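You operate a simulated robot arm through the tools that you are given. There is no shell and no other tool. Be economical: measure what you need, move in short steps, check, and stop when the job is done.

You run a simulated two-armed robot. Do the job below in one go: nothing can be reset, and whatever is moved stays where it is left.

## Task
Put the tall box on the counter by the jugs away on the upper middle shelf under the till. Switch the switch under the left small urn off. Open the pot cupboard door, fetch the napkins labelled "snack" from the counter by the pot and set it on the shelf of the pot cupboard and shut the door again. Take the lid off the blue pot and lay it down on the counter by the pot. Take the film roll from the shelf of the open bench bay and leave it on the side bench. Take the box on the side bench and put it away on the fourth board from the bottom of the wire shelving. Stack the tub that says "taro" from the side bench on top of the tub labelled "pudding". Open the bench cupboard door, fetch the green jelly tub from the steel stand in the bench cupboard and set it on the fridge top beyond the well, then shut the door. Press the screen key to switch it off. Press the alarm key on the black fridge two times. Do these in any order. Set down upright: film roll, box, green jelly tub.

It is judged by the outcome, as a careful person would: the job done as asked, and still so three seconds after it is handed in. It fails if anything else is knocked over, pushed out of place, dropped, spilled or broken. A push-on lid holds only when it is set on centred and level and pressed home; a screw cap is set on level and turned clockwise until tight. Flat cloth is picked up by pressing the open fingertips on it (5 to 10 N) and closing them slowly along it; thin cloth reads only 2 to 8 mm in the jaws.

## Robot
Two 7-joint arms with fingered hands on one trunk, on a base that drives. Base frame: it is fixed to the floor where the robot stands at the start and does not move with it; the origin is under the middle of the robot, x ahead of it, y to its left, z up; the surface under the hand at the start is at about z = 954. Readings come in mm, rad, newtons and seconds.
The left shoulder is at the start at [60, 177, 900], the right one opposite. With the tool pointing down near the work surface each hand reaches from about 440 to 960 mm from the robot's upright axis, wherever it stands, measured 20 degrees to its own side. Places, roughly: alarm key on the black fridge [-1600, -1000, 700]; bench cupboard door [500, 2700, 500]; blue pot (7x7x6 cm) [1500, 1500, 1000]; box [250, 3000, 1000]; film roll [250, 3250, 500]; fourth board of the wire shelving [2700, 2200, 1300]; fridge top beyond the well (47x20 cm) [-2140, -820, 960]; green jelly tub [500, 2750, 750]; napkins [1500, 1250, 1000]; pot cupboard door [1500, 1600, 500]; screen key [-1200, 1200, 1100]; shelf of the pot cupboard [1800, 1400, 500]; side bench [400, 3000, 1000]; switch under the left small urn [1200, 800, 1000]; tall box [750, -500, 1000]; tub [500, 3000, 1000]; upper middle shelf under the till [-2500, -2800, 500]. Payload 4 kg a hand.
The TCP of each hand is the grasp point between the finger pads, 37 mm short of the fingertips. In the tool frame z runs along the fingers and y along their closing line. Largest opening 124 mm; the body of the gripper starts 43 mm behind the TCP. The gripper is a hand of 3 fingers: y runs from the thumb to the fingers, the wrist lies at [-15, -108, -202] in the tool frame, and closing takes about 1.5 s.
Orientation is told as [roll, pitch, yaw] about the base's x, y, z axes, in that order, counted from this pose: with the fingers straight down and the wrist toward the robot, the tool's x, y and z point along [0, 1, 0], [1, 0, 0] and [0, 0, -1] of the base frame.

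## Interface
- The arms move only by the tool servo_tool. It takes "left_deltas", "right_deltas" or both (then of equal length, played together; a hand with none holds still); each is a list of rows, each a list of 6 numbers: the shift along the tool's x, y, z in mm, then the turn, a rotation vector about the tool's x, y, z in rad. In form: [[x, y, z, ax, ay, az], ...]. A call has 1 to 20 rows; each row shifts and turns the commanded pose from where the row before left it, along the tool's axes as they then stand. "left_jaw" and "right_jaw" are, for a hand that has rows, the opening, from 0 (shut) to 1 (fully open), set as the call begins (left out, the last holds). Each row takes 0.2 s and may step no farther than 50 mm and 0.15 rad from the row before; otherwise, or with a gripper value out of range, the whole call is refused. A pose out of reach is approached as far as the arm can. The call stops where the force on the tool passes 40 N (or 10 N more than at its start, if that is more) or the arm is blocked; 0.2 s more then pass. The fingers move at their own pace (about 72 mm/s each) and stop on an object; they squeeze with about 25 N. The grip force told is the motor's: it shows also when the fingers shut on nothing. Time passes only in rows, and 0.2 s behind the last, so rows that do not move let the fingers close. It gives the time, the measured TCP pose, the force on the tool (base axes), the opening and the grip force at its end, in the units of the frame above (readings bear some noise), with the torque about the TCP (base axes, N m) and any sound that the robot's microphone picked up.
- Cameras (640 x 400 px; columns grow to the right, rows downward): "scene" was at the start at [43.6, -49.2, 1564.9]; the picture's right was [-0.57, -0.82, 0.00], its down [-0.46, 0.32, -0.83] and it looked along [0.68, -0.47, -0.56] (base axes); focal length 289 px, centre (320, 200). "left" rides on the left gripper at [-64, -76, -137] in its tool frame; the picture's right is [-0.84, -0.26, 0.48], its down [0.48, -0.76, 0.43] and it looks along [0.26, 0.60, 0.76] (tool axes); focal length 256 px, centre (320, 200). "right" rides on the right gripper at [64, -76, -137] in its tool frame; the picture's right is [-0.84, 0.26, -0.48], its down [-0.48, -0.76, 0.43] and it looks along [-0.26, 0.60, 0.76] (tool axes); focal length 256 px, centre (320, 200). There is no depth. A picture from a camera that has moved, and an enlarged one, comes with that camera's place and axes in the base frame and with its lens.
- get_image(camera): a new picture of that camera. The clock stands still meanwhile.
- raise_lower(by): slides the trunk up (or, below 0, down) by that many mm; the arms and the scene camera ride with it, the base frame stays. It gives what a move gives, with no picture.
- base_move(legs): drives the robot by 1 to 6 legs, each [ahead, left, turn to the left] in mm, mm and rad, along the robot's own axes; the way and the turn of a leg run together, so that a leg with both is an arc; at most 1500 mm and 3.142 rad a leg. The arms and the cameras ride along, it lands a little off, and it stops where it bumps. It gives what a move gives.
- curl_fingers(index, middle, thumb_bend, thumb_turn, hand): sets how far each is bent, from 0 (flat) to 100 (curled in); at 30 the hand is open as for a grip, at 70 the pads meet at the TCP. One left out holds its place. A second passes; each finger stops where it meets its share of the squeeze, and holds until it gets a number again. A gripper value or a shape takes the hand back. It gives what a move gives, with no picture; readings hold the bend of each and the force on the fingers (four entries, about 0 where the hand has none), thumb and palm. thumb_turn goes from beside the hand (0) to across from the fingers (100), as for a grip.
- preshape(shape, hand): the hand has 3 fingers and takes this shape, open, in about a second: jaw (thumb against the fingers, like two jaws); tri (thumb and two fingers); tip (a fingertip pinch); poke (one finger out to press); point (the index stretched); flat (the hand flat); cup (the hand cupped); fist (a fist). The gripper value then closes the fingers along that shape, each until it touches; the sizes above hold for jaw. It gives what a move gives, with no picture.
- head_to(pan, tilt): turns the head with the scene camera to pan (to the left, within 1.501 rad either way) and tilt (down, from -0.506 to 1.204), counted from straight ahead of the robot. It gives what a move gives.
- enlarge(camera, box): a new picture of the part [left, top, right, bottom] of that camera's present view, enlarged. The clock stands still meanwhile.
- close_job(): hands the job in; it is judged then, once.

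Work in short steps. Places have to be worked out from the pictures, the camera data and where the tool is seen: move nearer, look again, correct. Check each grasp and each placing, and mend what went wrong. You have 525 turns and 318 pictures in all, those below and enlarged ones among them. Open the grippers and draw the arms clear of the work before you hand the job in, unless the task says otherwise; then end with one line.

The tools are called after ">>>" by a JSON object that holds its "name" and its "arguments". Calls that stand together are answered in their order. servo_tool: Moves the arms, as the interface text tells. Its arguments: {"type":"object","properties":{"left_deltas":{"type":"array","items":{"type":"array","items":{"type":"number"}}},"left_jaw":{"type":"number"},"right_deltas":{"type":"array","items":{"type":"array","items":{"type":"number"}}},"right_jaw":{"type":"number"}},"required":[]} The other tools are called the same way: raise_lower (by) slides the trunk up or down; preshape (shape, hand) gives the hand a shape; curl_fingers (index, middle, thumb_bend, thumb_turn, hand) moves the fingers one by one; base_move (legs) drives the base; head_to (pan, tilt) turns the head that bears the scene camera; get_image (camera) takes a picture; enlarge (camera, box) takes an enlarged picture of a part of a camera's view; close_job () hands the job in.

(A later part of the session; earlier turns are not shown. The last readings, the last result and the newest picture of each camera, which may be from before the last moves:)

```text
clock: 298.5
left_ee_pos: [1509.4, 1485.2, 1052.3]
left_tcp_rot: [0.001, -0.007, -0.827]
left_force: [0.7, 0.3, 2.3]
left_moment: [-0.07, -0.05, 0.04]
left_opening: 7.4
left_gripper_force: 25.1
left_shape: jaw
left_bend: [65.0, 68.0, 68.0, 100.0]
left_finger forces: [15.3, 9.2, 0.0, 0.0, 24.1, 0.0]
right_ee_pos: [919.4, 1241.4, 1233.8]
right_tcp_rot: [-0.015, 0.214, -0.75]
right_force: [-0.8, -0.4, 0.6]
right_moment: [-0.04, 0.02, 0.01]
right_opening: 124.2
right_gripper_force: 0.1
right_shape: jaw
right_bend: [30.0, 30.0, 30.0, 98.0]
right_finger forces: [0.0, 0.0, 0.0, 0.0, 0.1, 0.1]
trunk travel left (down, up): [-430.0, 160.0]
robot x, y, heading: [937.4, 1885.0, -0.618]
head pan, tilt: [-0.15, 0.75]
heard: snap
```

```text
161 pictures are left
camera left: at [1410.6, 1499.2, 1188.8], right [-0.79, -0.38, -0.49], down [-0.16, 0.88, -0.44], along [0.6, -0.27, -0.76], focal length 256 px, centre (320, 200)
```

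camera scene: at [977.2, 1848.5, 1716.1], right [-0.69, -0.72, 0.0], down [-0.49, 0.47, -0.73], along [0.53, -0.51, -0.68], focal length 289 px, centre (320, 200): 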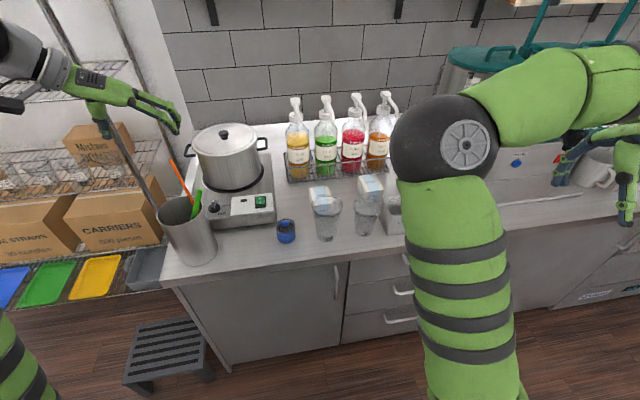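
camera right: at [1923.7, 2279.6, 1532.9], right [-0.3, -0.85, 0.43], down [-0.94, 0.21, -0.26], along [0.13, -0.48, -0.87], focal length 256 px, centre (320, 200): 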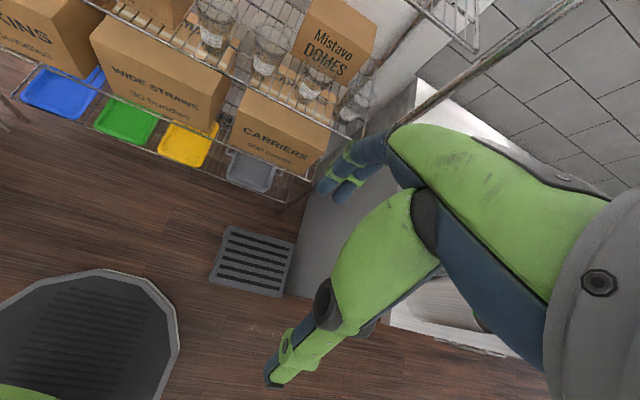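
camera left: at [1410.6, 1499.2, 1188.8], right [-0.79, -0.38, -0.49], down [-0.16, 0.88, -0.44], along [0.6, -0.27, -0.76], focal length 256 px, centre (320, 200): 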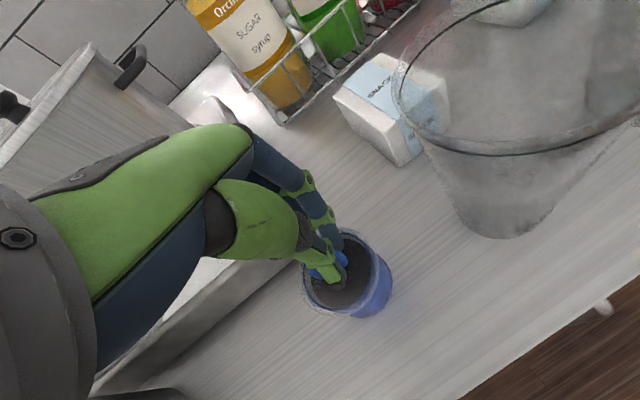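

The knob is gripped and a snap was heard. I lift slowly and look.

>>> {"name": "servo_tool", "arguments": {"left_deltas": [[0, 0, -5, 0, 0, 0], [0, 0, -10, 0, 0, 0], [0, 0, -15, 0, 0, 0], [0, 0, 0, 0, 0, 0]]}}

>>> {"name": "get_image", "arguments": {"camera": "left"}}

```text
clock: 299.5
left_ee_pos: [1510.7, 1485.5, 1084.4]
left_tcp_rot: [0.001, -0.008, -0.828]
left_force: [0.4, -0.4, 0.2]
left_moment: [-0.04, -0.02, -0.01]
left_opening: 5.5
left_gripper_force: 25.4
left_shape: jaw
left_bend: [66.0, 67.0, 68.0, 100.0]
left_finger forces: [14.6, 10.6, 0.0, 0.1, 25.0, 0.0]
right_ee_pos: [919.7, 1241.6, 1232.3]
right_tcp_rot: [-0.016, 0.213, -0.75]
right_force: [-0.1, -0.1, 0.4]
right_moment: [-0.02, 0.0, 0.02]
right_opening: 123.9
right_gripper_force: 0.0
right_shape: jaw
right_bend: [30.0, 30.0, 30.0, 98.0]
right_finger forces: [0.0, 0.0, 0.0, 0.0, 0.1, 0.0]
trunk travel left (down, up): [-430.0, 160.0]
robot x, y, heading: [941.4, 1886.6, -0.617]
head pan, tilt: [-0.15, 0.75]
```

```text
160 pictures are left
camera left: at [1411.1, 1498.9, 1219.2], right [-0.79, -0.38, -0.49], down [-0.16, 0.88, -0.44], along [0.6, -0.27, -0.76], focal length 256 px, centre (320, 200)
```

left: 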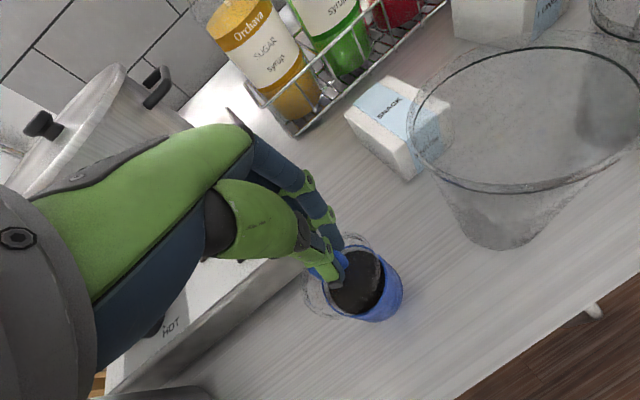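

The lid is a clear disc with the blue knob, and it's off; the pot stays. I carry it ~113 mm left in front of the hot plate and look before lowering.

>>> {"name": "servo_tool", "arguments": {"left_deltas": [[0, 0, -35, 0, 0, 0], [35, -15, 0, 0, 0, 0], [35, -15, 0, 0, 0, 0], [36, -14, 0, 0, 0, 0], [0, 0, 35, 0, 0, 0], [0, 0, 25, 0, 0, 0], [0, 0, 0, 0, 0, 0]]}}

>>> {"name": "get_image", "arguments": {"camera": "left"}}

```text
clock: 301.1
left_ee_pos: [1558.0, 1589.0, 1056.1]
left_tcp_rot: [0.003, -0.006, -0.827]
left_force: [0.2, 0.1, -0.6]
left_moment: [0.01, -0.03, -0.04]
left_opening: 5.9
left_gripper_force: 25.0
left_shape: jaw
left_bend: [66.0, 67.0, 68.0, 100.0]
left_finger forces: [14.4, 10.4, 0.0, 0.0, 25.1, 0.1]
right_ee_pos: [919.7, 1241.2, 1232.9]
right_tcp_rot: [-0.015, 0.213, -0.752]
right_force: [-0.1, 0.1, 0.5]
right_moment: [0.01, 0.01, -0.04]
right_opening: 123.9
right_gripper_force: 0.0
right_shape: jaw
right_bend: [30.0, 30.0, 30.0, 98.0]
right_finger forces: [0.0, 0.0, 0.1, 0.0, 0.0, 0.1]
trunk travel left (down, up): [-430.0, 160.0]
robot x, y, heading: [938.4, 1884.2, -0.616]
head pan, tilt: [-0.15, 0.75]
```

```text
159 pictures are left
camera left: at [1458.9, 1602.4, 1192.5], right [-0.79, -0.38, -0.49], down [-0.16, 0.88, -0.44], along [0.6, -0.27, -0.76], focal length 256 px, centre (320, 200)
```

left: 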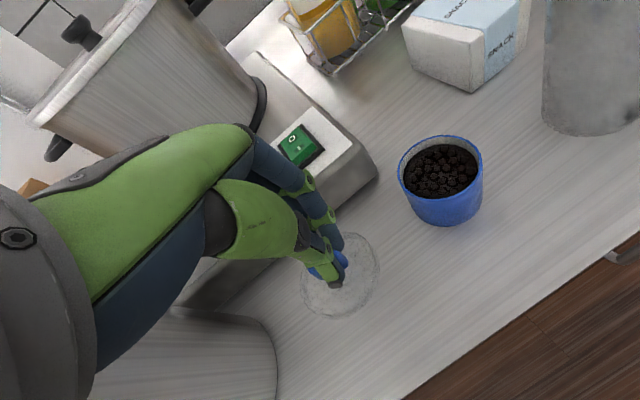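

Clear spot beneath. I lower to contact in small steps.

>>> {"name": "servo_tool", "arguments": {"left_deltas": [[0, 0, 25, 0, 0, 0], [0, 0, 15, 0, 0, 0], [0, 0, 6, 0, 0, 0], [0, 0, 3, 0, 0, 0], [0, 0, 3, 0, 0, 0]]}}

>>> {"name": "get_image", "arguments": {"camera": "left"}}

```text
clock: 302.3
left_ee_pos: [1557.0, 1589.5, 1006.0]
left_tcp_rot: [0.001, -0.007, -0.828]
left_force: [-3.1, 3.5, 6.8]
left_moment: [-0.02, 0.0, 0.01]
left_opening: 6.1
left_gripper_force: 25.4
left_shape: jaw
left_bend: [66.0, 67.0, 68.0, 100.0]
left_finger forces: [14.1, 10.0, 0.0, 0.0, 30.0, 0.1]
right_ee_pos: [918.4, 1241.5, 1231.8]
right_tcp_rot: [-0.017, 0.216, -0.75]
right_force: [0.7, 0.5, 0.4]
right_moment: [-0.04, 0.04, 0.02]
right_opening: 123.8
right_gripper_force: 0.0
right_shape: jaw
right_bend: [30.0, 30.0, 30.0, 98.0]
right_finger forces: [0.0, 0.0, 0.1, 0.1, 0.0, 0.1]
trunk travel left (down, up): [-430.0, 160.0]
robot x, y, heading: [939.5, 1889.5, -0.615]
head pan, tilt: [-0.15, 0.75]
```

```text
158 pictures are left
camera left: at [1459.0, 1603.4, 1142.0], right [-0.79, -0.38, -0.49], down [-0.16, 0.88, -0.44], along [0.6, -0.27, -0.76], focal length 256 px, centre (320, 200)
```

left: 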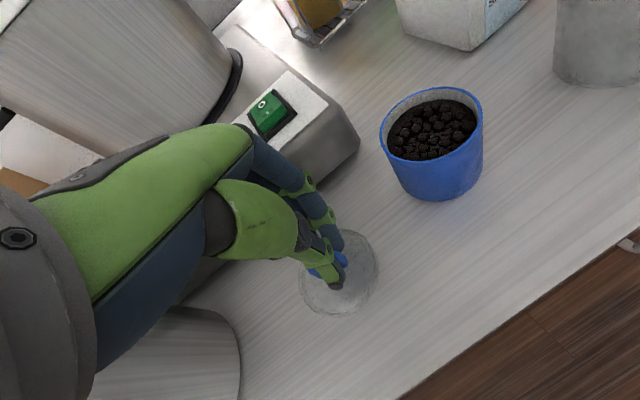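

In contact; slight push-back from the hot plate's side, so I draw back 8 mm, open only partway and lift.

>>> {"name": "servo_tool", "arguments": {"left_deltas": [[0, -8, 0, 0, 0, 0], [0, 0, 2, 0, 0, 0]]}}

>>> {"name": "servo_tool", "arguments": {"left_deltas": [[0, 0, 0, 0, 0, 0], [0, 0, 0, 0, 0, 0], [0, 0, 0, 0, 0, 0], [0, 0, 0, 0, 0, 0]], "left_jaw": 0.25}}

>>> {"name": "servo_tool", "arguments": {"left_deltas": [[0, 0, -20, 0, 0, 0], [0, 0, -40, 0, 0, 0], [0, 0, -40, 0, 0, 0]]}}

>>> {"name": "get_image", "arguments": {"camera": "left"}}

```text
clock: 302.9
left_ee_pos: [1552.2, 1595.5, 1004.9]
left_tcp_rot: [0.001, -0.007, -0.828]
left_force: [-0.5, 0.6, 3.9]
left_moment: [-0.11, -0.17, -0.04]
left_opening: 6.3
left_gripper_force: 24.3
left_shape: jaw
left_bend: [66.0, 67.0, 68.0, 100.0]
left_finger forces: [15.3, 11.4, 0.0, 0.0, 27.5, 0.0]
right_ee_pos: [919.2, 1240.3, 1232.4]
right_tcp_rot: [-0.016, 0.214, -0.751]
right_force: [-0.4, 0.1, 0.1]
right_moment: [0.02, -0.03, -0.01]
right_opening: 123.9
right_gripper_force: 0.0
right_shape: jaw
right_bend: [30.0, 30.0, 30.0, 98.0]
right_finger forces: [0.0, 0.0, 0.0, 0.1, 0.0, 0.1]
trunk travel left (down, up): [-430.0, 160.0]
robot x, y, heading: [937.6, 1885.4, -0.614]
head pan, tilt: [-0.15, 0.75]
```

```text
clock: 303.9
left_ee_pos: [1552.6, 1596.3, 1002.7]
left_tcp_rot: [0.003, -0.007, -0.827]
left_force: [0.9, 0.7, 0.0]
left_moment: [-0.02, -0.03, 0.01]
left_opening: 30.7
left_gripper_force: 0.1
left_shape: jaw
left_bend: [54.0, 57.0, 63.0, 100.0]
left_finger forces: [0.1, 0.0, 0.1, 0.0, 0.1, 0.0]
right_ee_pos: [920.6, 1241.3, 1231.6]
right_tcp_rot: [-0.016, 0.215, -0.751]
right_force: [-0.7, -0.1, 0.9]
right_moment: [0.04, 0.0, 0.03]
right_opening: 124.0
right_gripper_force: 0.0
right_shape: jaw
right_bend: [30.0, 30.0, 30.0, 98.0]
right_finger forces: [0.0, 0.1, 0.1, 0.1, 0.0, 0.0]
trunk travel left (down, up): [-430.0, 160.0]
robot x, y, heading: [938.4, 1887.8, -0.617]
head pan, tilt: [-0.15, 0.75]
```

```text
clock: 304.7
left_ee_pos: [1552.2, 1595.2, 1100.7]
left_tcp_rot: [0.002, -0.007, -0.828]
left_force: [0.2, 0.9, 0.1]
left_moment: [0.03, -0.01, 0.03]
left_opening: 30.7
left_gripper_force: 0.0
left_shape: jaw
left_bend: [54.0, 57.0, 63.0, 100.0]
left_finger forces: [0.1, 0.0, 0.1, 0.0, 0.0, 0.0]
right_ee_pos: [919.9, 1241.1, 1231.0]
right_tcp_rot: [-0.015, 0.215, -0.751]
right_force: [-0.5, -0.5, -0.3]
right_moment: [0.0, 0.03, -0.02]
right_opening: 124.0
right_gripper_force: 0.0
right_shape: jaw
right_bend: [30.0, 30.0, 30.0, 98.0]
right_finger forces: [0.1, 0.0, 0.0, 0.0, 0.1, 0.0]
trunk travel left (down, up): [-430.0, 160.0]
robot x, y, heading: [943.0, 1890.0, -0.62]
head pan, tilt: [-0.15, 0.75]
```

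```text
157 pictures are left
camera left: at [1453.9, 1608.9, 1238.0], right [-0.79, -0.38, -0.49], down [-0.16, 0.88, -0.44], along [0.6, -0.27, -0.76], focal length 256 px, centre (320, 200)
```

left: 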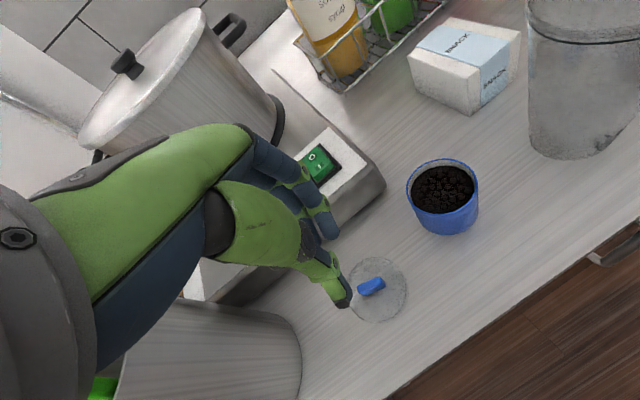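

Lid lies by the pot. Next the cupboard door: I raise the left hand, reposition the base at about n=-400, u=1900, then turn the hand horizontal for the vertical bar handle.

>>> {"name": "servo_tool", "arguments": {"left_deltas": [[0, 0, -45, 0, 0, 0], [0, 0, -45, 0, 0, 0], [0, 0, -45, 0, 0, 0], [0, 0, -45, 0, 0, 0]], "left_jaw": 1.0}}

>>> {"name": "base_move", "arguments": {"legs": [[-110, 0, 0.01], [0, -190, 0]]}}

>>> {"name": "servo_tool", "arguments": {"left_deltas": [[0, -30, 0, 0, 0, 0.15], [0, -30, 0, 0, 0, 0.15], [0, -30, 0, 0, 0, 0.15], [0, 0, 0, 0, 0, 0.15], [0, 0, 0, 0, 0, 0.15], [0, 0, 0, 0, 0, 0.15], [0, 0, 0, 0, 0, 0.15], [0, 0, 0, 0, 0, 0.15], [0, 0, 0, 0, 0, 0.15], [0, 0, 0, 0, 0.15, 0], [0, 0, 0, 0, 0.15, 0], [0, 0, 0, 0, 0.15, 0], [0, 0, 0, 0, 0.15, 0], [0, 0, 0, 0, 0.15, 0], [0, 0, 0, 0, 0.15, 0], [0, 0, 0, 0, 0.15, 0], [0, 0, 0, 0, 0.15, 0], [0, 0, 0, 0, 0.15, 0], [0, 0, 0, 0, 0.15, 0], [0, 0, 0, 0, 0.07, 0]]}}

>>> {"name": "get_image", "arguments": {"camera": "scene"}}

```text
clock: 305.7
left_ee_pos: [1549.4, 1597.2, 1282.3]
left_tcp_rot: [-0.001, -0.005, -0.827]
left_force: [0.1, -0.4, 0.9]
left_moment: [0.02, -0.02, 0.02]
left_opening: 123.7
left_gripper_force: 0.1
left_shape: jaw
left_bend: [30.0, 30.0, 30.0, 98.0]
left_finger forces: [0.1, 0.0, 0.1, 0.0, 0.0, 0.1]
right_ee_pos: [920.2, 1241.8, 1231.9]
right_tcp_rot: [-0.016, 0.215, -0.75]
right_force: [-1.0, -0.6, -0.1]
right_moment: [0.03, 0.03, 0.02]
right_opening: 123.8
right_gripper_force: 0.0
right_shape: jaw
right_bend: [30.0, 30.0, 30.0, 98.0]
right_finger forces: [0.0, 0.1, 0.0, 0.0, 0.1, 0.0]
trunk travel left (down, up): [-430.0, 160.0]
robot x, y, heading: [941.7, 1890.8, -0.62]
head pan, tilt: [-0.15, 0.75]
```

```text
clock: 308.0
left_ee_pos: [1353.5, 1508.4, 1283.1]
left_tcp_rot: [0.002, -0.007, -0.819]
left_force: [-0.5, -0.4, -0.1]
left_moment: [0.04, -0.04, 0.05]
left_opening: 123.8
left_gripper_force: 0.2
left_shape: jaw
left_bend: [30.0, 30.0, 30.0, 98.0]
left_finger forces: [0.1, 0.0, 0.1, 0.1, 0.0, 0.0]
right_ee_pos: [724.8, 1148.3, 1231.2]
right_tcp_rot: [-0.016, 0.215, -0.742]
right_force: [0.3, -1.0, -0.1]
right_moment: [0.06, -0.02, 0.04]
right_opening: 123.8
right_gripper_force: 0.0
right_shape: jaw
right_bend: [30.0, 30.0, 30.0, 98.0]
right_finger forces: [0.1, 0.1, 0.0, 0.0, 0.0, 0.0]
trunk travel left (down, up): [-430.0, 160.0]
robot x, y, heading: [741.4, 1791.4, -0.612]
head pan, tilt: [-0.15, 0.75]
```

```text
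clock: 312.2
left_ee_pos: [1304.1, 1583.3, 1282.3]
left_tcp_rot: [1.579, 0.0, -2.167]
left_force: [0.3, -0.2, -0.2]
left_moment: [0.0, -0.01, 0.02]
left_opening: 123.6
left_gripper_force: 0.1
left_shape: jaw
left_bend: [30.0, 30.0, 30.0, 98.0]
left_finger forces: [0.1, 0.1, 0.0, 0.0, 0.0, 0.0]
right_ee_pos: [726.5, 1148.0, 1230.8]
right_tcp_rot: [-0.017, 0.215, -0.745]
right_force: [0.3, -0.9, -0.4]
right_moment: [-0.03, 0.0, 0.03]
right_opening: 123.7
right_gripper_force: 0.0
right_shape: jaw
right_bend: [30.0, 30.0, 30.0, 98.0]
right_finger forces: [0.0, 0.0, 0.0, 0.0, 0.0, 0.1]
trunk travel left (down, up): [-430.0, 160.0]
robot x, y, heading: [744.6, 1792.2, -0.609]
head pan, tilt: [-0.15, 0.75]
```

```text
156 pictures are left
camera scene: at [778.6, 1756.0, 1556.1], right [-0.69, -0.72, 0.0], down [-0.49, 0.47, -0.73], along [0.53, -0.5, -0.68], focal length 289 px, centre (320, 200)
```

scene: 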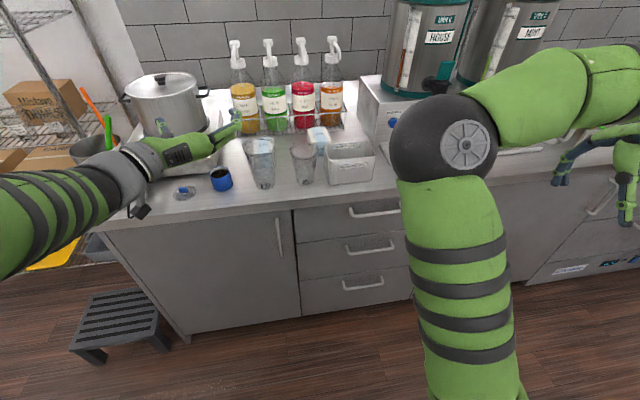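

Handle bar estimated at u≈1929, z≈685–893, n≈275–280. I lower the trunk 200 mm and bring the hand down in front of it.

>>> {"name": "raise_lower", "arguments": {"by": -200}}

>>> {"name": "servo_tool", "arguments": {"left_deltas": [[-40, 15, 0, 0, 0, 0], [-40, 15, 0, 0, 0, 0], [-40, 15, 0, 0, 0, 0], [-40, 15, 0, 0, 0, 0], [-40, 15, 0, 0, 0, 0], [-40, 20, 0, 0, 0, 0], [-40, 20, 0, 0, 0, 0], [-12, 0, 0, 0, 0, 0], [0, 0, 0, 0, 0, 0]]}}

>>> {"name": "head_to", "arguments": {"pan": 0.1, "tilt": 0.7}}

>>> {"name": "get_image", "arguments": {"camera": "scene"}}

>>> {"name": "get_image", "arguments": {"camera": "left"}}

```text
clock: 314.4
left_ee_pos: [1303.6, 1582.2, 1083.4]
left_tcp_rot: [1.577, 0.001, -2.167]
left_force: [-0.4, -0.2, -1.0]
left_moment: [0.01, 0.03, -0.02]
left_opening: 123.7
left_gripper_force: 0.1
left_shape: jaw
left_bend: [30.0, 30.0, 30.0, 98.0]
left_finger forces: [0.0, 0.0, 0.0, 0.1, 0.1, 0.0]
right_ee_pos: [726.9, 1149.0, 1031.3]
right_tcp_rot: [-0.017, 0.215, -0.743]
right_force: [0.7, 0.6, -0.5]
right_moment: [-0.02, -0.02, -0.06]
right_opening: 124.1
right_gripper_force: 0.0
right_shape: jaw
right_bend: [30.0, 30.0, 30.0, 98.0]
right_finger forces: [0.0, 0.1, 0.0, 0.0, 0.0, 0.0]
trunk travel left (down, up): [-230.0, 360.0]
robot x, y, heading: [743.2, 1792.7, -0.61]
head pan, tilt: [-0.15, 0.75]
```

```text
clock: 316.4
left_ee_pos: [1239.6, 1487.2, 791.0]
left_tcp_rot: [1.576, -0.001, -2.169]
left_force: [-0.6, 0.6, -0.6]
left_moment: [-0.03, 0.0, -0.02]
left_opening: 123.9
left_gripper_force: 0.1
left_shape: jaw
left_bend: [30.0, 30.0, 30.0, 98.0]
left_finger forces: [0.1, 0.0, 0.0, 0.0, 0.0, 0.0]
right_ee_pos: [726.4, 1148.0, 1032.1]
right_tcp_rot: [-0.015, 0.217, -0.744]
right_force: [0.0, 1.1, -0.2]
right_moment: [0.01, -0.02, 0.01]
right_opening: 124.1
right_gripper_force: 0.1
right_shape: jaw
right_bend: [30.0, 30.0, 30.0, 98.0]
right_finger forces: [0.0, 0.1, 0.1, 0.0, 0.0, 0.1]
trunk travel left (down, up): [-230.0, 360.0]
robot x, y, heading: [740.3, 1791.1, -0.608]
head pan, tilt: [-0.15, 0.75]
```

```text
clock: 317.2
left_ee_pos: [1238.4, 1487.4, 791.1]
left_tcp_rot: [1.574, -0.001, -2.17]
left_force: [0.7, -0.3, 0.0]
left_moment: [0.0, 0.01, -0.01]
left_opening: 123.7
left_gripper_force: 0.0
left_shape: jaw
left_bend: [30.0, 30.0, 30.0, 98.0]
left_finger forces: [0.0, 0.1, 0.0, 0.1, 0.0, 0.0]
right_ee_pos: [726.3, 1150.0, 1032.3]
right_tcp_rot: [-0.017, 0.215, -0.742]
right_force: [0.3, 0.8, -0.3]
right_moment: [-0.03, -0.04, 0.0]
right_opening: 123.6
right_gripper_force: 0.1
right_shape: jaw
right_bend: [30.0, 30.0, 30.0, 98.0]
right_finger forces: [0.1, 0.0, 0.0, 0.0, 0.0, 0.0]
trunk travel left (down, up): [-230.0, 360.0]
robot x, y, heading: [741.0, 1791.7, -0.603]
head pan, tilt: [0.099, 0.7]
```

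```text
155 pictures are left
camera scene: at [792.7, 1771.5, 1360.3], right [-0.49, -0.87, 0.0], down [-0.56, 0.32, -0.76], along [0.67, -0.37, -0.64], focal length 289 px, centre (320, 200)
```

scene: 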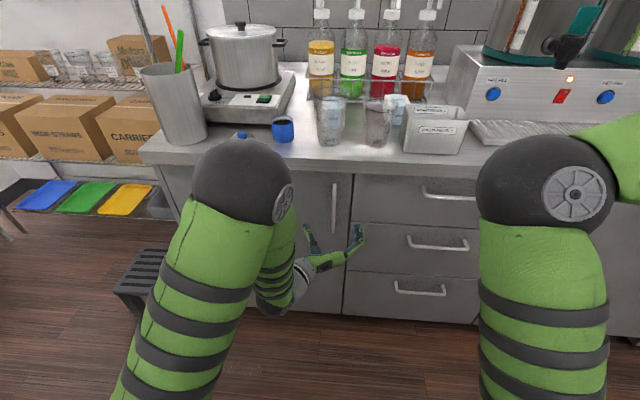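

```text
154 pictures are left
camera left: at [1169.7, 1627.2, 727.1], right [0.55, -0.06, -0.83], down [0.78, 0.39, 0.49], along [0.29, -0.92, 0.26], focal length 256 px, centre (320, 200)
```

left: 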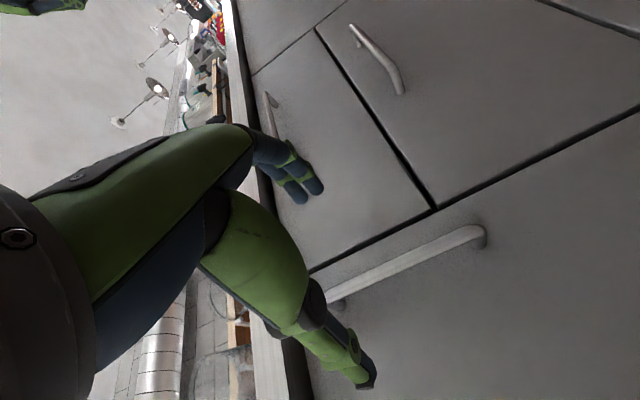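

The hand is lined up with the bar. I advance 100 mm so the bar lies between the fingers.

>>> {"name": "servo_tool", "arguments": {"left_deltas": [[0, 3, 40, 0, 0, 0], [0, 0, 40, 0, 0, 0], [0, 0, 18, 0, 0, 0], [0, 0, 0, 0, 0, 0]]}}

>>> {"name": "get_image", "arguments": {"camera": "left"}}

>>> {"name": "enlarge", "arguments": {"camera": "scene", "box": [270, 160, 410, 260]}}

```text
clock: 318.2
left_ee_pos: [1318.8, 1429.1, 792.1]
left_tcp_rot: [1.575, 0.0, -2.17]
left_force: [0.0, -0.6, 0.0]
left_moment: [0.01, 0.02, -0.01]
left_opening: 123.8
left_gripper_force: 0.1
left_shape: jaw
left_bend: [30.0, 30.0, 30.0, 98.0]
left_finger forces: [0.0, 0.0, 0.0, 0.1, 0.1, 0.1]
right_ee_pos: [726.1, 1147.9, 1031.3]
right_tcp_rot: [-0.015, 0.214, -0.742]
right_force: [0.6, 0.0, -0.9]
right_moment: [0.05, -0.01, -0.03]
right_opening: 123.7
right_gripper_force: 0.0
right_shape: jaw
right_bend: [30.0, 30.0, 30.0, 98.0]
right_finger forces: [0.1, 0.0, 0.0, 0.0, 0.1, 0.0]
trunk travel left (down, up): [-230.0, 360.0]
robot x, y, heading: [744.9, 1797.5, -0.61]
head pan, tilt: [0.099, 0.7]
```

```text
153 pictures are left
camera left: at [1249.3, 1568.7, 728.5], right [0.55, -0.06, -0.83], down [0.78, 0.39, 0.49], along [0.29, -0.92, 0.26], focal length 256 px, centre (320, 200)
```

left: 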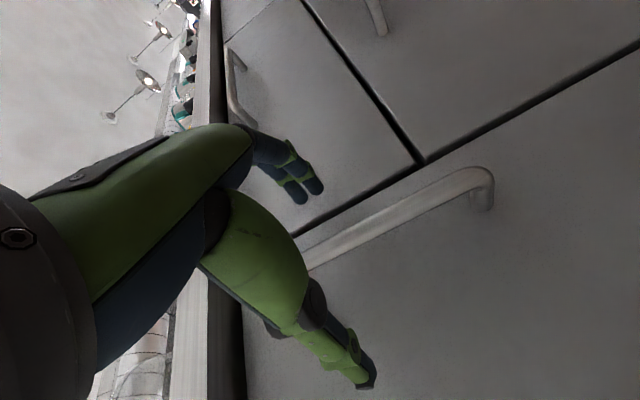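

```text
4.00 times, centred on (340, 210) of scene
camera zoom: at [792.7, 1771.6, 1360.3], right [-0.49, -0.87, 0.0], down [-0.56, 0.31, -0.76], along [0.67, -0.37, -0.64], focal length 1156 px, centre (240, 160)
```

zoom: 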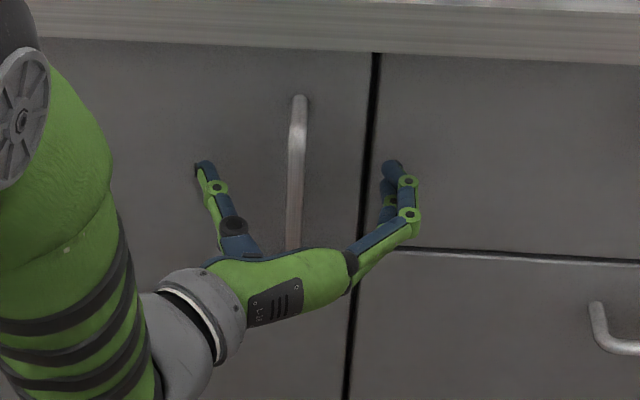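

The bar is centred between thumb and fingers; I close.

>>> {"name": "servo_tool", "arguments": {"left_deltas": [[0, 0, 0, 0, 0, 0], [0, 0, 0, 0, 0, 0], [0, 0, 0, 0, 0, 0], [0, 0, 0, 0, 0, 0], [0, 0, 0, 0, 0, 0], [0, 0, 0, 0, 0, 0], [0, 0, 0, 0, 0, 0], [0, 0, 0, 0, 0, 0]], "left_jaw": 0.0}}

>>> {"name": "enlarge", "arguments": {"camera": "scene", "box": [270, 160, 410, 260]}}

```text
clock: 320.0
left_ee_pos: [1319.5, 1430.9, 793.1]
left_tcp_rot: [1.577, 0.001, -2.166]
left_force: [8.0, 9.4, 0.0]
left_moment: [-0.05, 0.0, 0.1]
left_opening: 8.5
left_gripper_force: 25.2
left_shape: jaw
left_bend: [70.0, 70.0, 62.0, 100.0]
left_finger forces: [15.1, 3.8, 0.0, 0.0, 31.4, 0.0]
right_ee_pos: [726.1, 1148.0, 1032.0]
right_tcp_rot: [-0.016, 0.215, -0.742]
right_force: [0.4, 0.0, -0.6]
right_moment: [0.02, 0.06, 0.0]
right_opening: 123.8
right_gripper_force: 0.1
right_shape: jaw
right_bend: [30.0, 30.0, 30.0, 98.0]
right_finger forces: [0.0, 0.0, 0.0, 0.0, 0.0, 0.0]
trunk travel left (down, up): [-230.0, 360.0]
robot x, y, heading: [740.0, 1796.6, -0.608]
head pan, tilt: [0.099, 0.7]
```

```text
4.00 times, centred on (340, 210) of scene
camera zoom: at [793.3, 1772.4, 1360.3], right [-0.49, -0.87, 0.0], down [-0.56, 0.31, -0.76], along [0.67, -0.37, -0.64], focal length 1156 px, centre (240, 160)
```

zoom: 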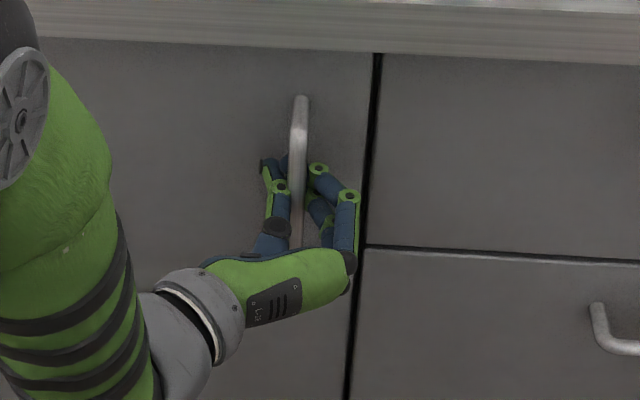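

Gripped. I pull along the door's arc with small base legs.

>>> {"name": "base_move", "arguments": {"legs": [[-50, 8, 0], [-52, 10, 0], [-48, 18, 0], [-48, 20, 0]]}}

>>> {"name": "get_image", "arguments": {"camera": "scene"}}

```text
clock: 322.5
left_ee_pos: [1190.7, 1588.9, 792.6]
left_tcp_rot: [1.579, 0.001, -2.167]
left_force: [3.0, 1.1, 0.5]
left_moment: [-0.09, 0.05, -0.14]
left_opening: 7.2
left_gripper_force: 24.7
left_shape: jaw
left_bend: [70.0, 70.0, 63.0, 100.0]
left_finger forces: [17.3, 2.6, 0.1, 0.0, 24.0, 0.0]
right_ee_pos: [599.8, 1306.8, 1032.7]
right_tcp_rot: [-0.016, 0.214, -0.74]
right_force: [-0.8, 0.0, 0.2]
right_moment: [0.02, 0.02, -0.04]
right_opening: 124.1
right_gripper_force: 0.0
right_shape: jaw
right_bend: [30.0, 30.0, 30.0, 98.0]
right_finger forces: [0.1, 0.0, 0.0, 0.0, 0.1, 0.1]
trunk travel left (down, up): [-230.0, 360.0]
robot x, y, heading: [616.0, 1952.9, -0.608]
head pan, tilt: [0.099, 0.7]
```

```text
150 pictures are left
camera scene: at [664.1, 1929.9, 1360.4], right [-0.49, -0.87, 0.0], down [-0.56, 0.31, -0.76], along [0.67, -0.37, -0.64], focal length 289 px, centre (320, 200)
```

scene: 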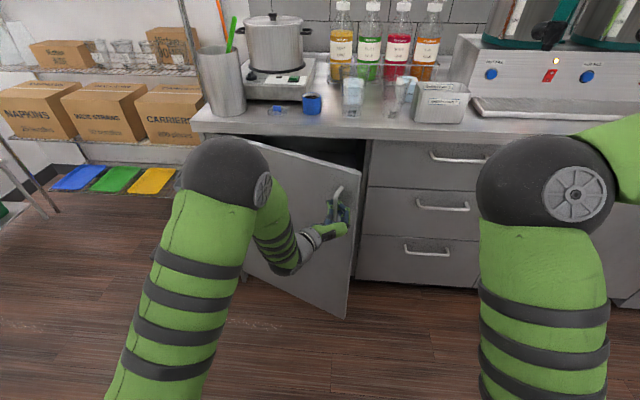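

The door follows well. I continue along the arc.

>>> {"name": "base_move", "arguments": {"legs": [[-45, 26, 0], [-42, 30, 0], [-38, 36, 0], [-33, 37, 0]]}}

>>> {"name": "get_image", "arguments": {"camera": "scene"}}

```text
clock: 325.0
left_ee_pos: [1131.7, 1784.0, 793.7]
left_tcp_rot: [1.576, 0.0, -2.165]
left_force: [2.0, 0.1, 1.9]
left_moment: [-0.16, 0.07, -0.1]
left_opening: 6.5
left_gripper_force: 25.4
left_shape: jaw
left_bend: [70.0, 70.0, 63.0, 100.0]
left_finger forces: [16.1, 0.0, 0.1, 0.1, 20.5, 0.0]
right_ee_pos: [540.2, 1503.1, 1032.3]
right_tcp_rot: [-0.016, 0.215, -0.741]
right_force: [0.1, 0.1, 0.9]
right_moment: [-0.01, -0.02, 0.02]
right_opening: 123.9
right_gripper_force: 0.1
right_shape: jaw
right_bend: [30.0, 30.0, 30.0, 98.0]
right_finger forces: [0.0, 0.0, 0.1, 0.0, 0.0, 0.0]
trunk travel left (down, up): [-230.0, 360.0]
robot x, y, heading: [557.8, 2150.8, -0.612]
head pan, tilt: [0.099, 0.7]
```

```text
149 pictures are left
camera scene: at [605.5, 2125.9, 1360.4], right [-0.49, -0.87, 0.0], down [-0.56, 0.31, -0.76], along [0.67, -0.37, -0.64], focal length 289 px, centre (320, 200)
```

scene: 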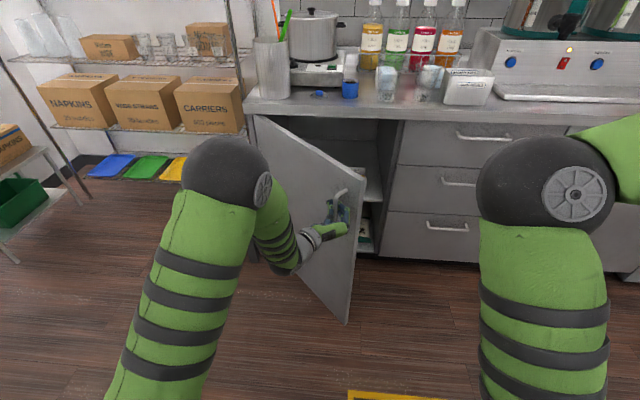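

About 46° open. I continue the arc with the arm alone (left and back).

>>> {"name": "servo_tool", "arguments": {"left_deltas": [[0, -15, -10, 0, 0, 0], [0, -15, -10, 0, 0, 0], [0, -15, -9, 0, 0, 0], [0, -16, -9, 0, 0, 0], [0, -16, -9, 0, 0, 0], [0, -16, -8, 0, 0, 0], [0, -16, -7, 0, 0, 0], [0, -16, -7, 0, 0, 0], [0, -16, -6, 0, 0, 0], [0, -16, -6, 0, 0, 0], [0, -16, -5, 0, 0, 0], [0, -16, -5, 0, 0, 0]]}}

>>> {"name": "get_image", "arguments": {"camera": "scene"}}

```text
clock: 327.6
left_ee_pos: [1164.0, 1992.9, 792.8]
left_tcp_rot: [1.577, 0.0, -2.167]
left_force: [-0.9, -0.1, -0.2]
left_moment: [-0.02, 0.01, -0.05]
left_opening: 2.5
left_gripper_force: 25.0
left_shape: jaw
left_bend: [70.0, 70.0, 65.0, 100.0]
left_finger forces: [3.4, 0.0, 0.0, 0.0, 3.3, 0.0]
right_ee_pos: [539.7, 1503.2, 1031.6]
right_tcp_rot: [-0.015, 0.215, -0.742]
right_force: [0.8, -0.6, 0.5]
right_moment: [0.01, 0.0, 0.02]
right_opening: 124.1
right_gripper_force: 0.0
right_shape: jaw
right_bend: [30.0, 30.0, 30.0, 98.0]
right_finger forces: [0.1, 0.0, 0.0, 0.1, 0.0, 0.0]
trunk travel left (down, up): [-230.0, 360.0]
robot x, y, heading: [556.0, 2147.5, -0.612]
head pan, tilt: [0.099, 0.7]
```

```text
148 pictures are left
camera scene: at [605.6, 2125.7, 1360.3], right [-0.49, -0.87, 0.0], down [-0.56, 0.31, -0.76], along [0.67, -0.37, -0.64], focal length 289 px, centre (320, 200)
```

scene: 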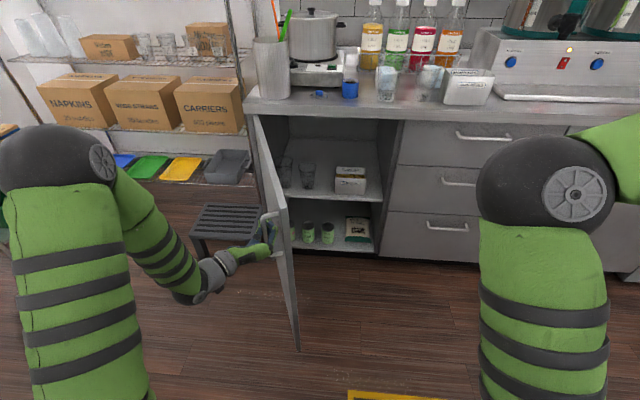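

The door is ~75° open and the middle shelf (z≈495) is visible with free space between the glasses and a box. I release the bar partly and draw the left hand straight back.

>>> {"name": "servo_tool", "arguments": {"left_deltas": [[0, 0, 0, 0, 0, 0], [0, 0, 0, 0, 0, 0], [0, 0, 0, 0, 0, 0]], "left_jaw": 0.35}}

>>> {"name": "servo_tool", "arguments": {"left_deltas": [[0, 0, -25, 0, 0, 0], [0, -5, -30, 0, 0, 0], [0, -30, -30, 0, 0, 0], [0, -40, -20, 0, 0, 0]]}}

>>> {"name": "get_image", "arguments": {"camera": "scene"}}

```text
clock: 328.4
left_ee_pos: [1164.3, 1991.3, 793.0]
left_tcp_rot: [1.575, 0.0, -2.166]
left_force: [-0.2, -0.3, 0.6]
left_moment: [-0.02, -0.01, 0.01]
left_opening: 43.1
left_gripper_force: 0.0
left_shape: jaw
left_bend: [49.0, 52.0, 60.0, 100.0]
left_finger forces: [0.1, 0.0, 0.0, 0.1, 0.1, 0.0]
right_ee_pos: [540.3, 1501.4, 1032.3]
right_tcp_rot: [-0.017, 0.215, -0.742]
right_force: [-0.4, 0.0, -0.8]
right_moment: [-0.02, -0.01, 0.0]
right_opening: 124.0
right_gripper_force: 0.0
right_shape: jaw
right_bend: [30.0, 30.0, 30.0, 98.0]
right_finger forces: [0.0, 0.0, 0.0, 0.0, 0.1, 0.0]
trunk travel left (down, up): [-230.0, 360.0]
robot x, y, heading: [556.3, 2146.7, -0.605]
head pan, tilt: [0.099, 0.7]
```

```text
clock: 329.4
left_ee_pos: [1136.4, 2107.5, 787.2]
left_tcp_rot: [1.576, 0.001, -2.168]
left_force: [0.2, -0.1, 0.0]
left_moment: [0.01, 0.03, 0.03]
left_opening: 43.2
left_gripper_force: 0.0
left_shape: jaw
left_bend: [49.0, 52.0, 60.0, 100.0]
left_finger forces: [0.1, 0.0, 0.1, 0.1, 0.1, 0.1]
left hand out of reach, approached as far as the arm can: row 2, 3
right_ee_pos: [540.3, 1502.1, 1031.0]
right_tcp_rot: [-0.015, 0.215, -0.742]
right_force: [0.7, -0.8, 0.1]
right_moment: [-0.01, 0.04, -0.01]
right_opening: 124.1
right_gripper_force: 0.1
right_shape: jaw
right_bend: [30.0, 30.0, 30.0, 98.0]
right_finger forces: [0.0, 0.0, 0.0, 0.0, 0.0, 0.1]
trunk travel left (down, up): [-230.0, 360.0]
robot x, y, heading: [557.6, 2149.3, -0.604]
head pan, tilt: [0.099, 0.7]
```

```text
147 pictures are left
camera scene: at [605.6, 2125.6, 1360.4], right [-0.49, -0.87, 0.0], down [-0.56, 0.31, -0.76], along [0.67, -0.37, -0.64], focal length 289 px, centre (320, 200)
```

scene: 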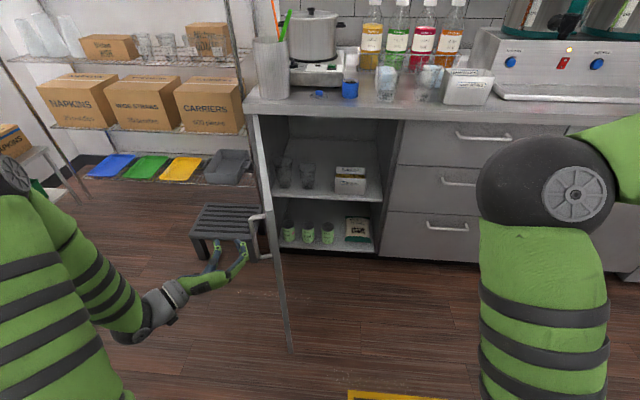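

The door stays open. I raise the trunk 200 mm and the left hand further so it can pass over the door top, then move the base right.

>>> {"name": "raise_lower", "arguments": {"by": 200}}

>>> {"name": "servo_tool", "arguments": {"left_deltas": [[40, 0, 0, 0, 0, 0], [40, 0, 0, 0, 0, 0], [40, 0, 0, 0, 0, 0], [40, 0, 0, 0, 0, 0], [40, 0, 0, 0, 0, 0], [0, 0, 0, 0, 0, 0]]}}

>>> {"name": "base_move", "arguments": {"legs": [[0, -180, 0], [180, 0, 0]]}}

>>> {"name": "head_to", "arguments": {"pan": 0.0, "tilt": 0.75}}

>>> {"name": "get_image", "arguments": {"camera": "scene"}}

```text
clock: 331.6
left_ee_pos: [1138.8, 2107.6, 986.3]
left_tcp_rot: [1.574, 0.001, -2.167]
left_force: [-0.2, 0.1, -0.2]
left_moment: [0.0, -0.02, -0.02]
left_opening: 43.4
left_gripper_force: 0.1
left_shape: jaw
left_bend: [49.0, 52.0, 60.0, 100.0]
left_finger forces: [0.0, 0.1, 0.1, 0.0, 0.0, 0.0]
right_ee_pos: [540.1, 1503.0, 1231.4]
right_tcp_rot: [-0.016, 0.215, -0.741]
right_force: [-0.3, -0.7, -0.3]
right_moment: [-0.01, 0.02, -0.03]
right_opening: 123.9
right_gripper_force: 0.1
right_shape: jaw
right_bend: [30.0, 30.0, 30.0, 98.0]
right_finger forces: [0.0, 0.0, 0.0, 0.0, 0.0, 0.0]
trunk travel left (down, up): [-430.0, 160.0]
robot x, y, heading: [555.5, 2148.0, -0.604]
head pan, tilt: [0.099, 0.7]
```

```text
clock: 333.0
left_ee_pos: [1140.5, 2106.6, 1185.5]
left_tcp_rot: [1.576, 0.003, -2.167]
left_force: [0.0, 0.7, 0.1]
left_moment: [-0.01, 0.03, 0.02]
left_opening: 43.3
left_gripper_force: 0.1
left_shape: jaw
left_bend: [49.0, 52.0, 60.0, 100.0]
left_finger forces: [0.0, 0.0, 0.0, 0.0, 0.1, 0.1]
left hand out of reach, approached as far as the arm can: row 1
right_ee_pos: [539.6, 1502.1, 1232.0]
right_tcp_rot: [-0.015, 0.214, -0.744]
right_force: [0.2, 0.4, 0.1]
right_moment: [0.01, 0.03, 0.01]
right_opening: 123.9
right_gripper_force: 0.0
right_shape: jaw
right_bend: [30.0, 30.0, 30.0, 98.0]
right_finger forces: [0.0, 0.0, 0.1, 0.0, 0.0, 0.1]
trunk travel left (down, up): [-430.0, 160.0]
robot x, y, heading: [557.7, 2147.2, -0.61]
head pan, tilt: [0.099, 0.7]
```

```text
clock: 335.6
left_ee_pos: [1188.6, 1858.7, 1184.0]
left_tcp_rot: [1.577, -0.001, -2.167]
left_force: [0.6, -0.7, 0.6]
left_moment: [0.06, 0.01, 0.01]
left_opening: 43.1
left_gripper_force: 0.0
left_shape: jaw
left_bend: [49.0, 52.0, 60.0, 100.0]
left_finger forces: [0.0, 0.0, 0.1, 0.0, 0.0, 0.0]
right_ee_pos: [587.2, 1255.2, 1231.1]
right_tcp_rot: [-0.015, 0.217, -0.743]
right_force: [-0.5, 0.1, 0.7]
right_moment: [-0.01, 0.03, 0.02]
right_opening: 123.8
right_gripper_force: 0.1
right_shape: jaw
right_bend: [30.0, 30.0, 30.0, 98.0]
right_finger forces: [0.0, 0.0, 0.0, 0.0, 0.0, 0.1]
trunk travel left (down, up): [-430.0, 160.0]
robot x, y, heading: [598.8, 1902.0, -0.607]
head pan, tilt: [0.099, 0.7]
```

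```text
clock: 336.2
left_ee_pos: [1186.2, 1858.5, 1184.6]
left_tcp_rot: [1.578, -0.001, -2.169]
left_force: [0.2, 0.4, 1.2]
left_moment: [0.0, -0.01, -0.01]
left_opening: 43.4
left_gripper_force: 0.1
left_shape: jaw
left_bend: [49.0, 52.0, 60.0, 100.0]
left_finger forces: [0.1, 0.0, 0.0, 0.1, 0.0, 0.0]
right_ee_pos: [585.8, 1256.2, 1231.5]
right_tcp_rot: [-0.017, 0.216, -0.74]
right_force: [-0.4, -1.1, -0.1]
right_moment: [0.04, -0.01, 0.01]
right_opening: 124.1
right_gripper_force: 0.1
right_shape: jaw
right_bend: [30.0, 30.0, 30.0, 98.0]
right_finger forces: [0.0, 0.0, 0.0, 0.1, 0.0, 0.0]
trunk travel left (down, up): [-430.0, 160.0]
robot x, y, heading: [599.7, 1903.1, -0.609]
head pan, tilt: [0.0, 0.75]
```

```text
146 pictures are left
camera scene: at [646.1, 1873.7, 1556.1], right [-0.57, -0.82, 0.0], down [-0.56, 0.39, -0.73], along [0.6, -0.42, -0.68], focal length 289 px, centre (320, 200)
```

scene: 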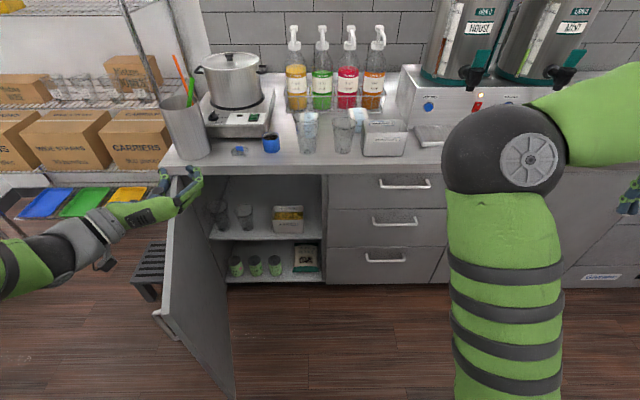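

Door stands open ~80°. I'll use the left hand for the napkins: rotate it back to fingers-down, wrist toward the robot.

>>> {"name": "servo_tool", "arguments": {"left_deltas": [[10, 0, 0, 0, -0.15, 0], [10, 0, 0, 0, -0.15, 0], [10, 0, 0, 0, -0.15, 0], [10, 0, 0, 0, -0.15, 0], [0, 0, 0, 0, -0.15, 0], [0, 0, 0, 0, -0.15, 0], [0, 0, 0, 0, -0.15, 0], [0, 0, 0, 0, -0.15, 0], [0, 0, 0, 0, -0.15, 0], [0, 0, 0, 0, -0.15, 0], [0, 0, 0, 0, -0.075, 0]], "left_jaw": 1.0}}

>>> {"name": "servo_tool", "arguments": {"left_deltas": [[0, 0, 0, 0, 0, -0.15], [0, 0, 0, 0, 0, -0.15], [0, 0, 0, 0, 0, -0.15], [0, 0, 0, 0, 0, -0.15], [0, 0, 0, 0, 0, -0.15], [0, 0, 0, 0, 0, -0.15], [0, 0, 0, 0, 0, -0.15], [0, 0, 0, 0, 0, -0.15], [0, 0, 0, 0, 0, -0.15], [0, 0, 0, 0, 0, -0.15], [0, 0, 0, 0, 0, -0.06]]}}

>>> {"name": "base_move", "arguments": {"legs": [[310, 0, 0]]}}

>>> {"name": "get_image", "arguments": {"camera": "left"}}

```text
clock: 338.6
left_ee_pos: [1194.3, 1854.0, 1222.8]
left_tcp_rot: [-0.001, -0.001, -2.165]
left_force: [-0.2, 0.6, 0.0]
left_moment: [0.04, -0.02, -0.03]
left_opening: 123.5
left_gripper_force: 0.0
left_shape: jaw
left_bend: [30.0, 30.0, 30.0, 98.0]
left_finger forces: [0.0, 0.1, 0.1, 0.0, 0.0, 0.0]
right_ee_pos: [586.7, 1257.0, 1231.5]
right_tcp_rot: [-0.017, 0.213, -0.742]
right_force: [-0.6, 0.0, 0.0]
right_moment: [0.0, 0.02, 0.02]
right_opening: 124.0
right_gripper_force: 0.0
right_shape: jaw
right_bend: [30.0, 30.0, 30.0, 98.0]
right_finger forces: [0.0, 0.0, 0.1, 0.0, 0.1, 0.1]
trunk travel left (down, up): [-430.0, 160.0]
robot x, y, heading: [600.2, 1905.3, -0.604]
head pan, tilt: [0.0, 0.75]
```

```text
clock: 341.0
left_ee_pos: [1194.3, 1851.6, 1219.1]
left_tcp_rot: [0.005, 0.012, -0.767]
left_force: [0.9, -0.5, -0.5]
left_moment: [0.03, 0.0, 0.01]
left_opening: 124.0
left_gripper_force: 0.0
left_shape: jaw
left_bend: [30.0, 30.0, 30.0, 98.0]
left_finger forces: [0.0, 0.0, 0.1, 0.0, 0.0, 0.0]
left hand out of reach, approached as far as the arm can: row 4, 5
right_ee_pos: [587.0, 1256.3, 1232.6]
right_tcp_rot: [-0.016, 0.217, -0.741]
right_force: [-0.1, 0.6, -0.3]
right_moment: [-0.02, 0.0, 0.02]
right_opening: 124.1
right_gripper_force: 0.1
right_shape: jaw
right_bend: [30.0, 30.0, 30.0, 98.0]
right_finger forces: [0.0, 0.1, 0.1, 0.0, 0.1, 0.0]
trunk travel left (down, up): [-430.0, 160.0]
robot x, y, heading: [600.6, 1903.3, -0.605]
head pan, tilt: [0.0, 0.75]
```

```text
clock: 343.1
left_ee_pos: [1453.3, 1673.1, 1219.3]
left_tcp_rot: [0.004, 0.016, -0.764]
left_force: [0.3, -1.1, -0.2]
left_moment: [0.0, 0.01, -0.02]
left_opening: 123.8
left_gripper_force: 0.2
left_shape: jaw
left_bend: [30.0, 30.0, 30.0, 98.0]
left_finger forces: [0.0, 0.0, 0.0, 0.0, 0.1, 0.2]
right_ee_pos: [847.5, 1076.3, 1231.1]
right_tcp_rot: [-0.017, 0.215, -0.737]
right_force: [-0.5, -0.7, -0.3]
right_moment: [0.05, 0.0, -0.02]
right_opening: 123.5
right_gripper_force: 0.0
right_shape: jaw
right_bend: [30.0, 30.0, 30.0, 98.0]
right_finger forces: [0.0, 0.0, 0.0, 0.1, 0.0, 0.1]
trunk travel left (down, up): [-430.0, 160.0]
robot x, y, heading: [863.3, 1722.1, -0.603]
head pan, tilt: [0.0, 0.75]
```

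```text
145 pictures are left
camera left: at [1356.4, 1678.4, 1357.5], right [-0.77, -0.42, -0.48], down [-0.22, 0.88, -0.42], along [0.6, -0.22, -0.77], focal length 256 px, centre (320, 200)
```

left: 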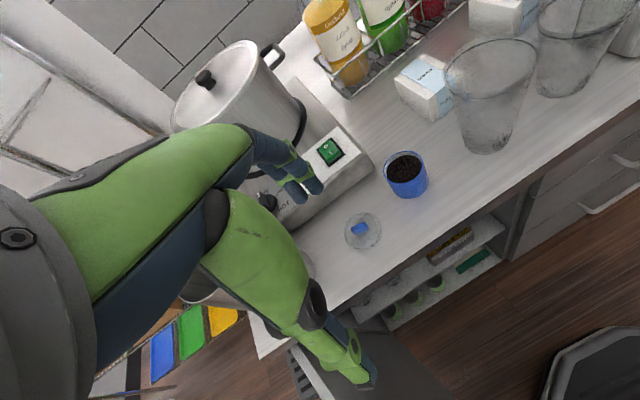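

Napkins seen again at n≈506–517, u≈1950–1959. I move the left hand over them (above the glass) and look.

>>> {"name": "servo_tool", "arguments": {"left_deltas": [[-23, 33, 0, 0, 0, 0], [-23, 33, 0, 0, 0, 0], [-23, 33, 0, 0, 0, 0], [-23, 33, 0, 0, 0, 0], [-23, 33, 0, 0, 0, 0], [-23, 33, 0, 0, 0, 0], [-23, 33, 0, 0, 0, 0], [-22, 33, 0, 0, 0, 0], [-21, 34, 0, 0, 0, 0], [0, 0, 0, 0, 0, -0.15]]}}

>>> {"name": "get_image", "arguments": {"camera": "left"}}

```text
clock: 345.4
left_ee_pos: [1528.6, 1320.1, 1215.2]
left_tcp_rot: [0.007, 0.012, -0.615]
left_force: [0.4, 0.7, 0.2]
left_moment: [0.0, 0.01, -0.01]
left_opening: 124.0
left_gripper_force: 0.1
left_shape: jaw
left_bend: [30.0, 30.0, 30.0, 98.0]
left_finger forces: [0.0, 0.0, 0.0, 0.0, 0.1, 0.0]
right_ee_pos: [845.2, 1076.4, 1231.8]
right_tcp_rot: [-0.017, 0.214, -0.74]
right_force: [0.2, 0.0, 0.2]
right_moment: [-0.02, 0.02, 0.01]
right_opening: 124.0
right_gripper_force: 0.0
right_shape: jaw
right_bend: [30.0, 30.0, 30.0, 98.0]
right_finger forces: [0.0, 0.0, 0.1, 0.1, 0.0, 0.1]
trunk travel left (down, up): [-430.0, 160.0]
robot x, y, heading: [862.3, 1723.6, -0.606]
head pan, tilt: [0.0, 0.75]
```

```text
144 pictures are left
camera left: at [1430.6, 1309.7, 1353.6], right [-0.69, -0.53, -0.49], down [-0.35, 0.84, -0.42], along [0.63, -0.13, -0.77], focal length 256 px, centre (320, 200)
```

left: 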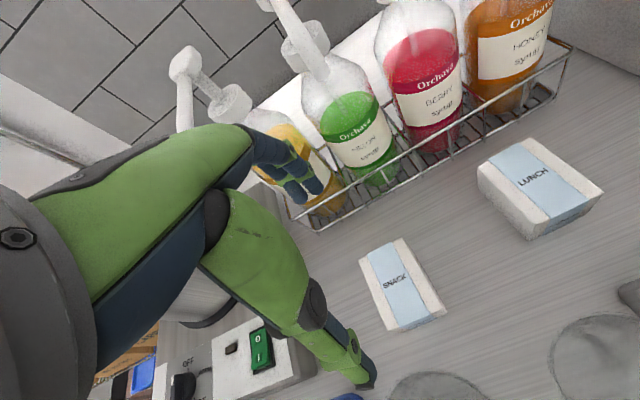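

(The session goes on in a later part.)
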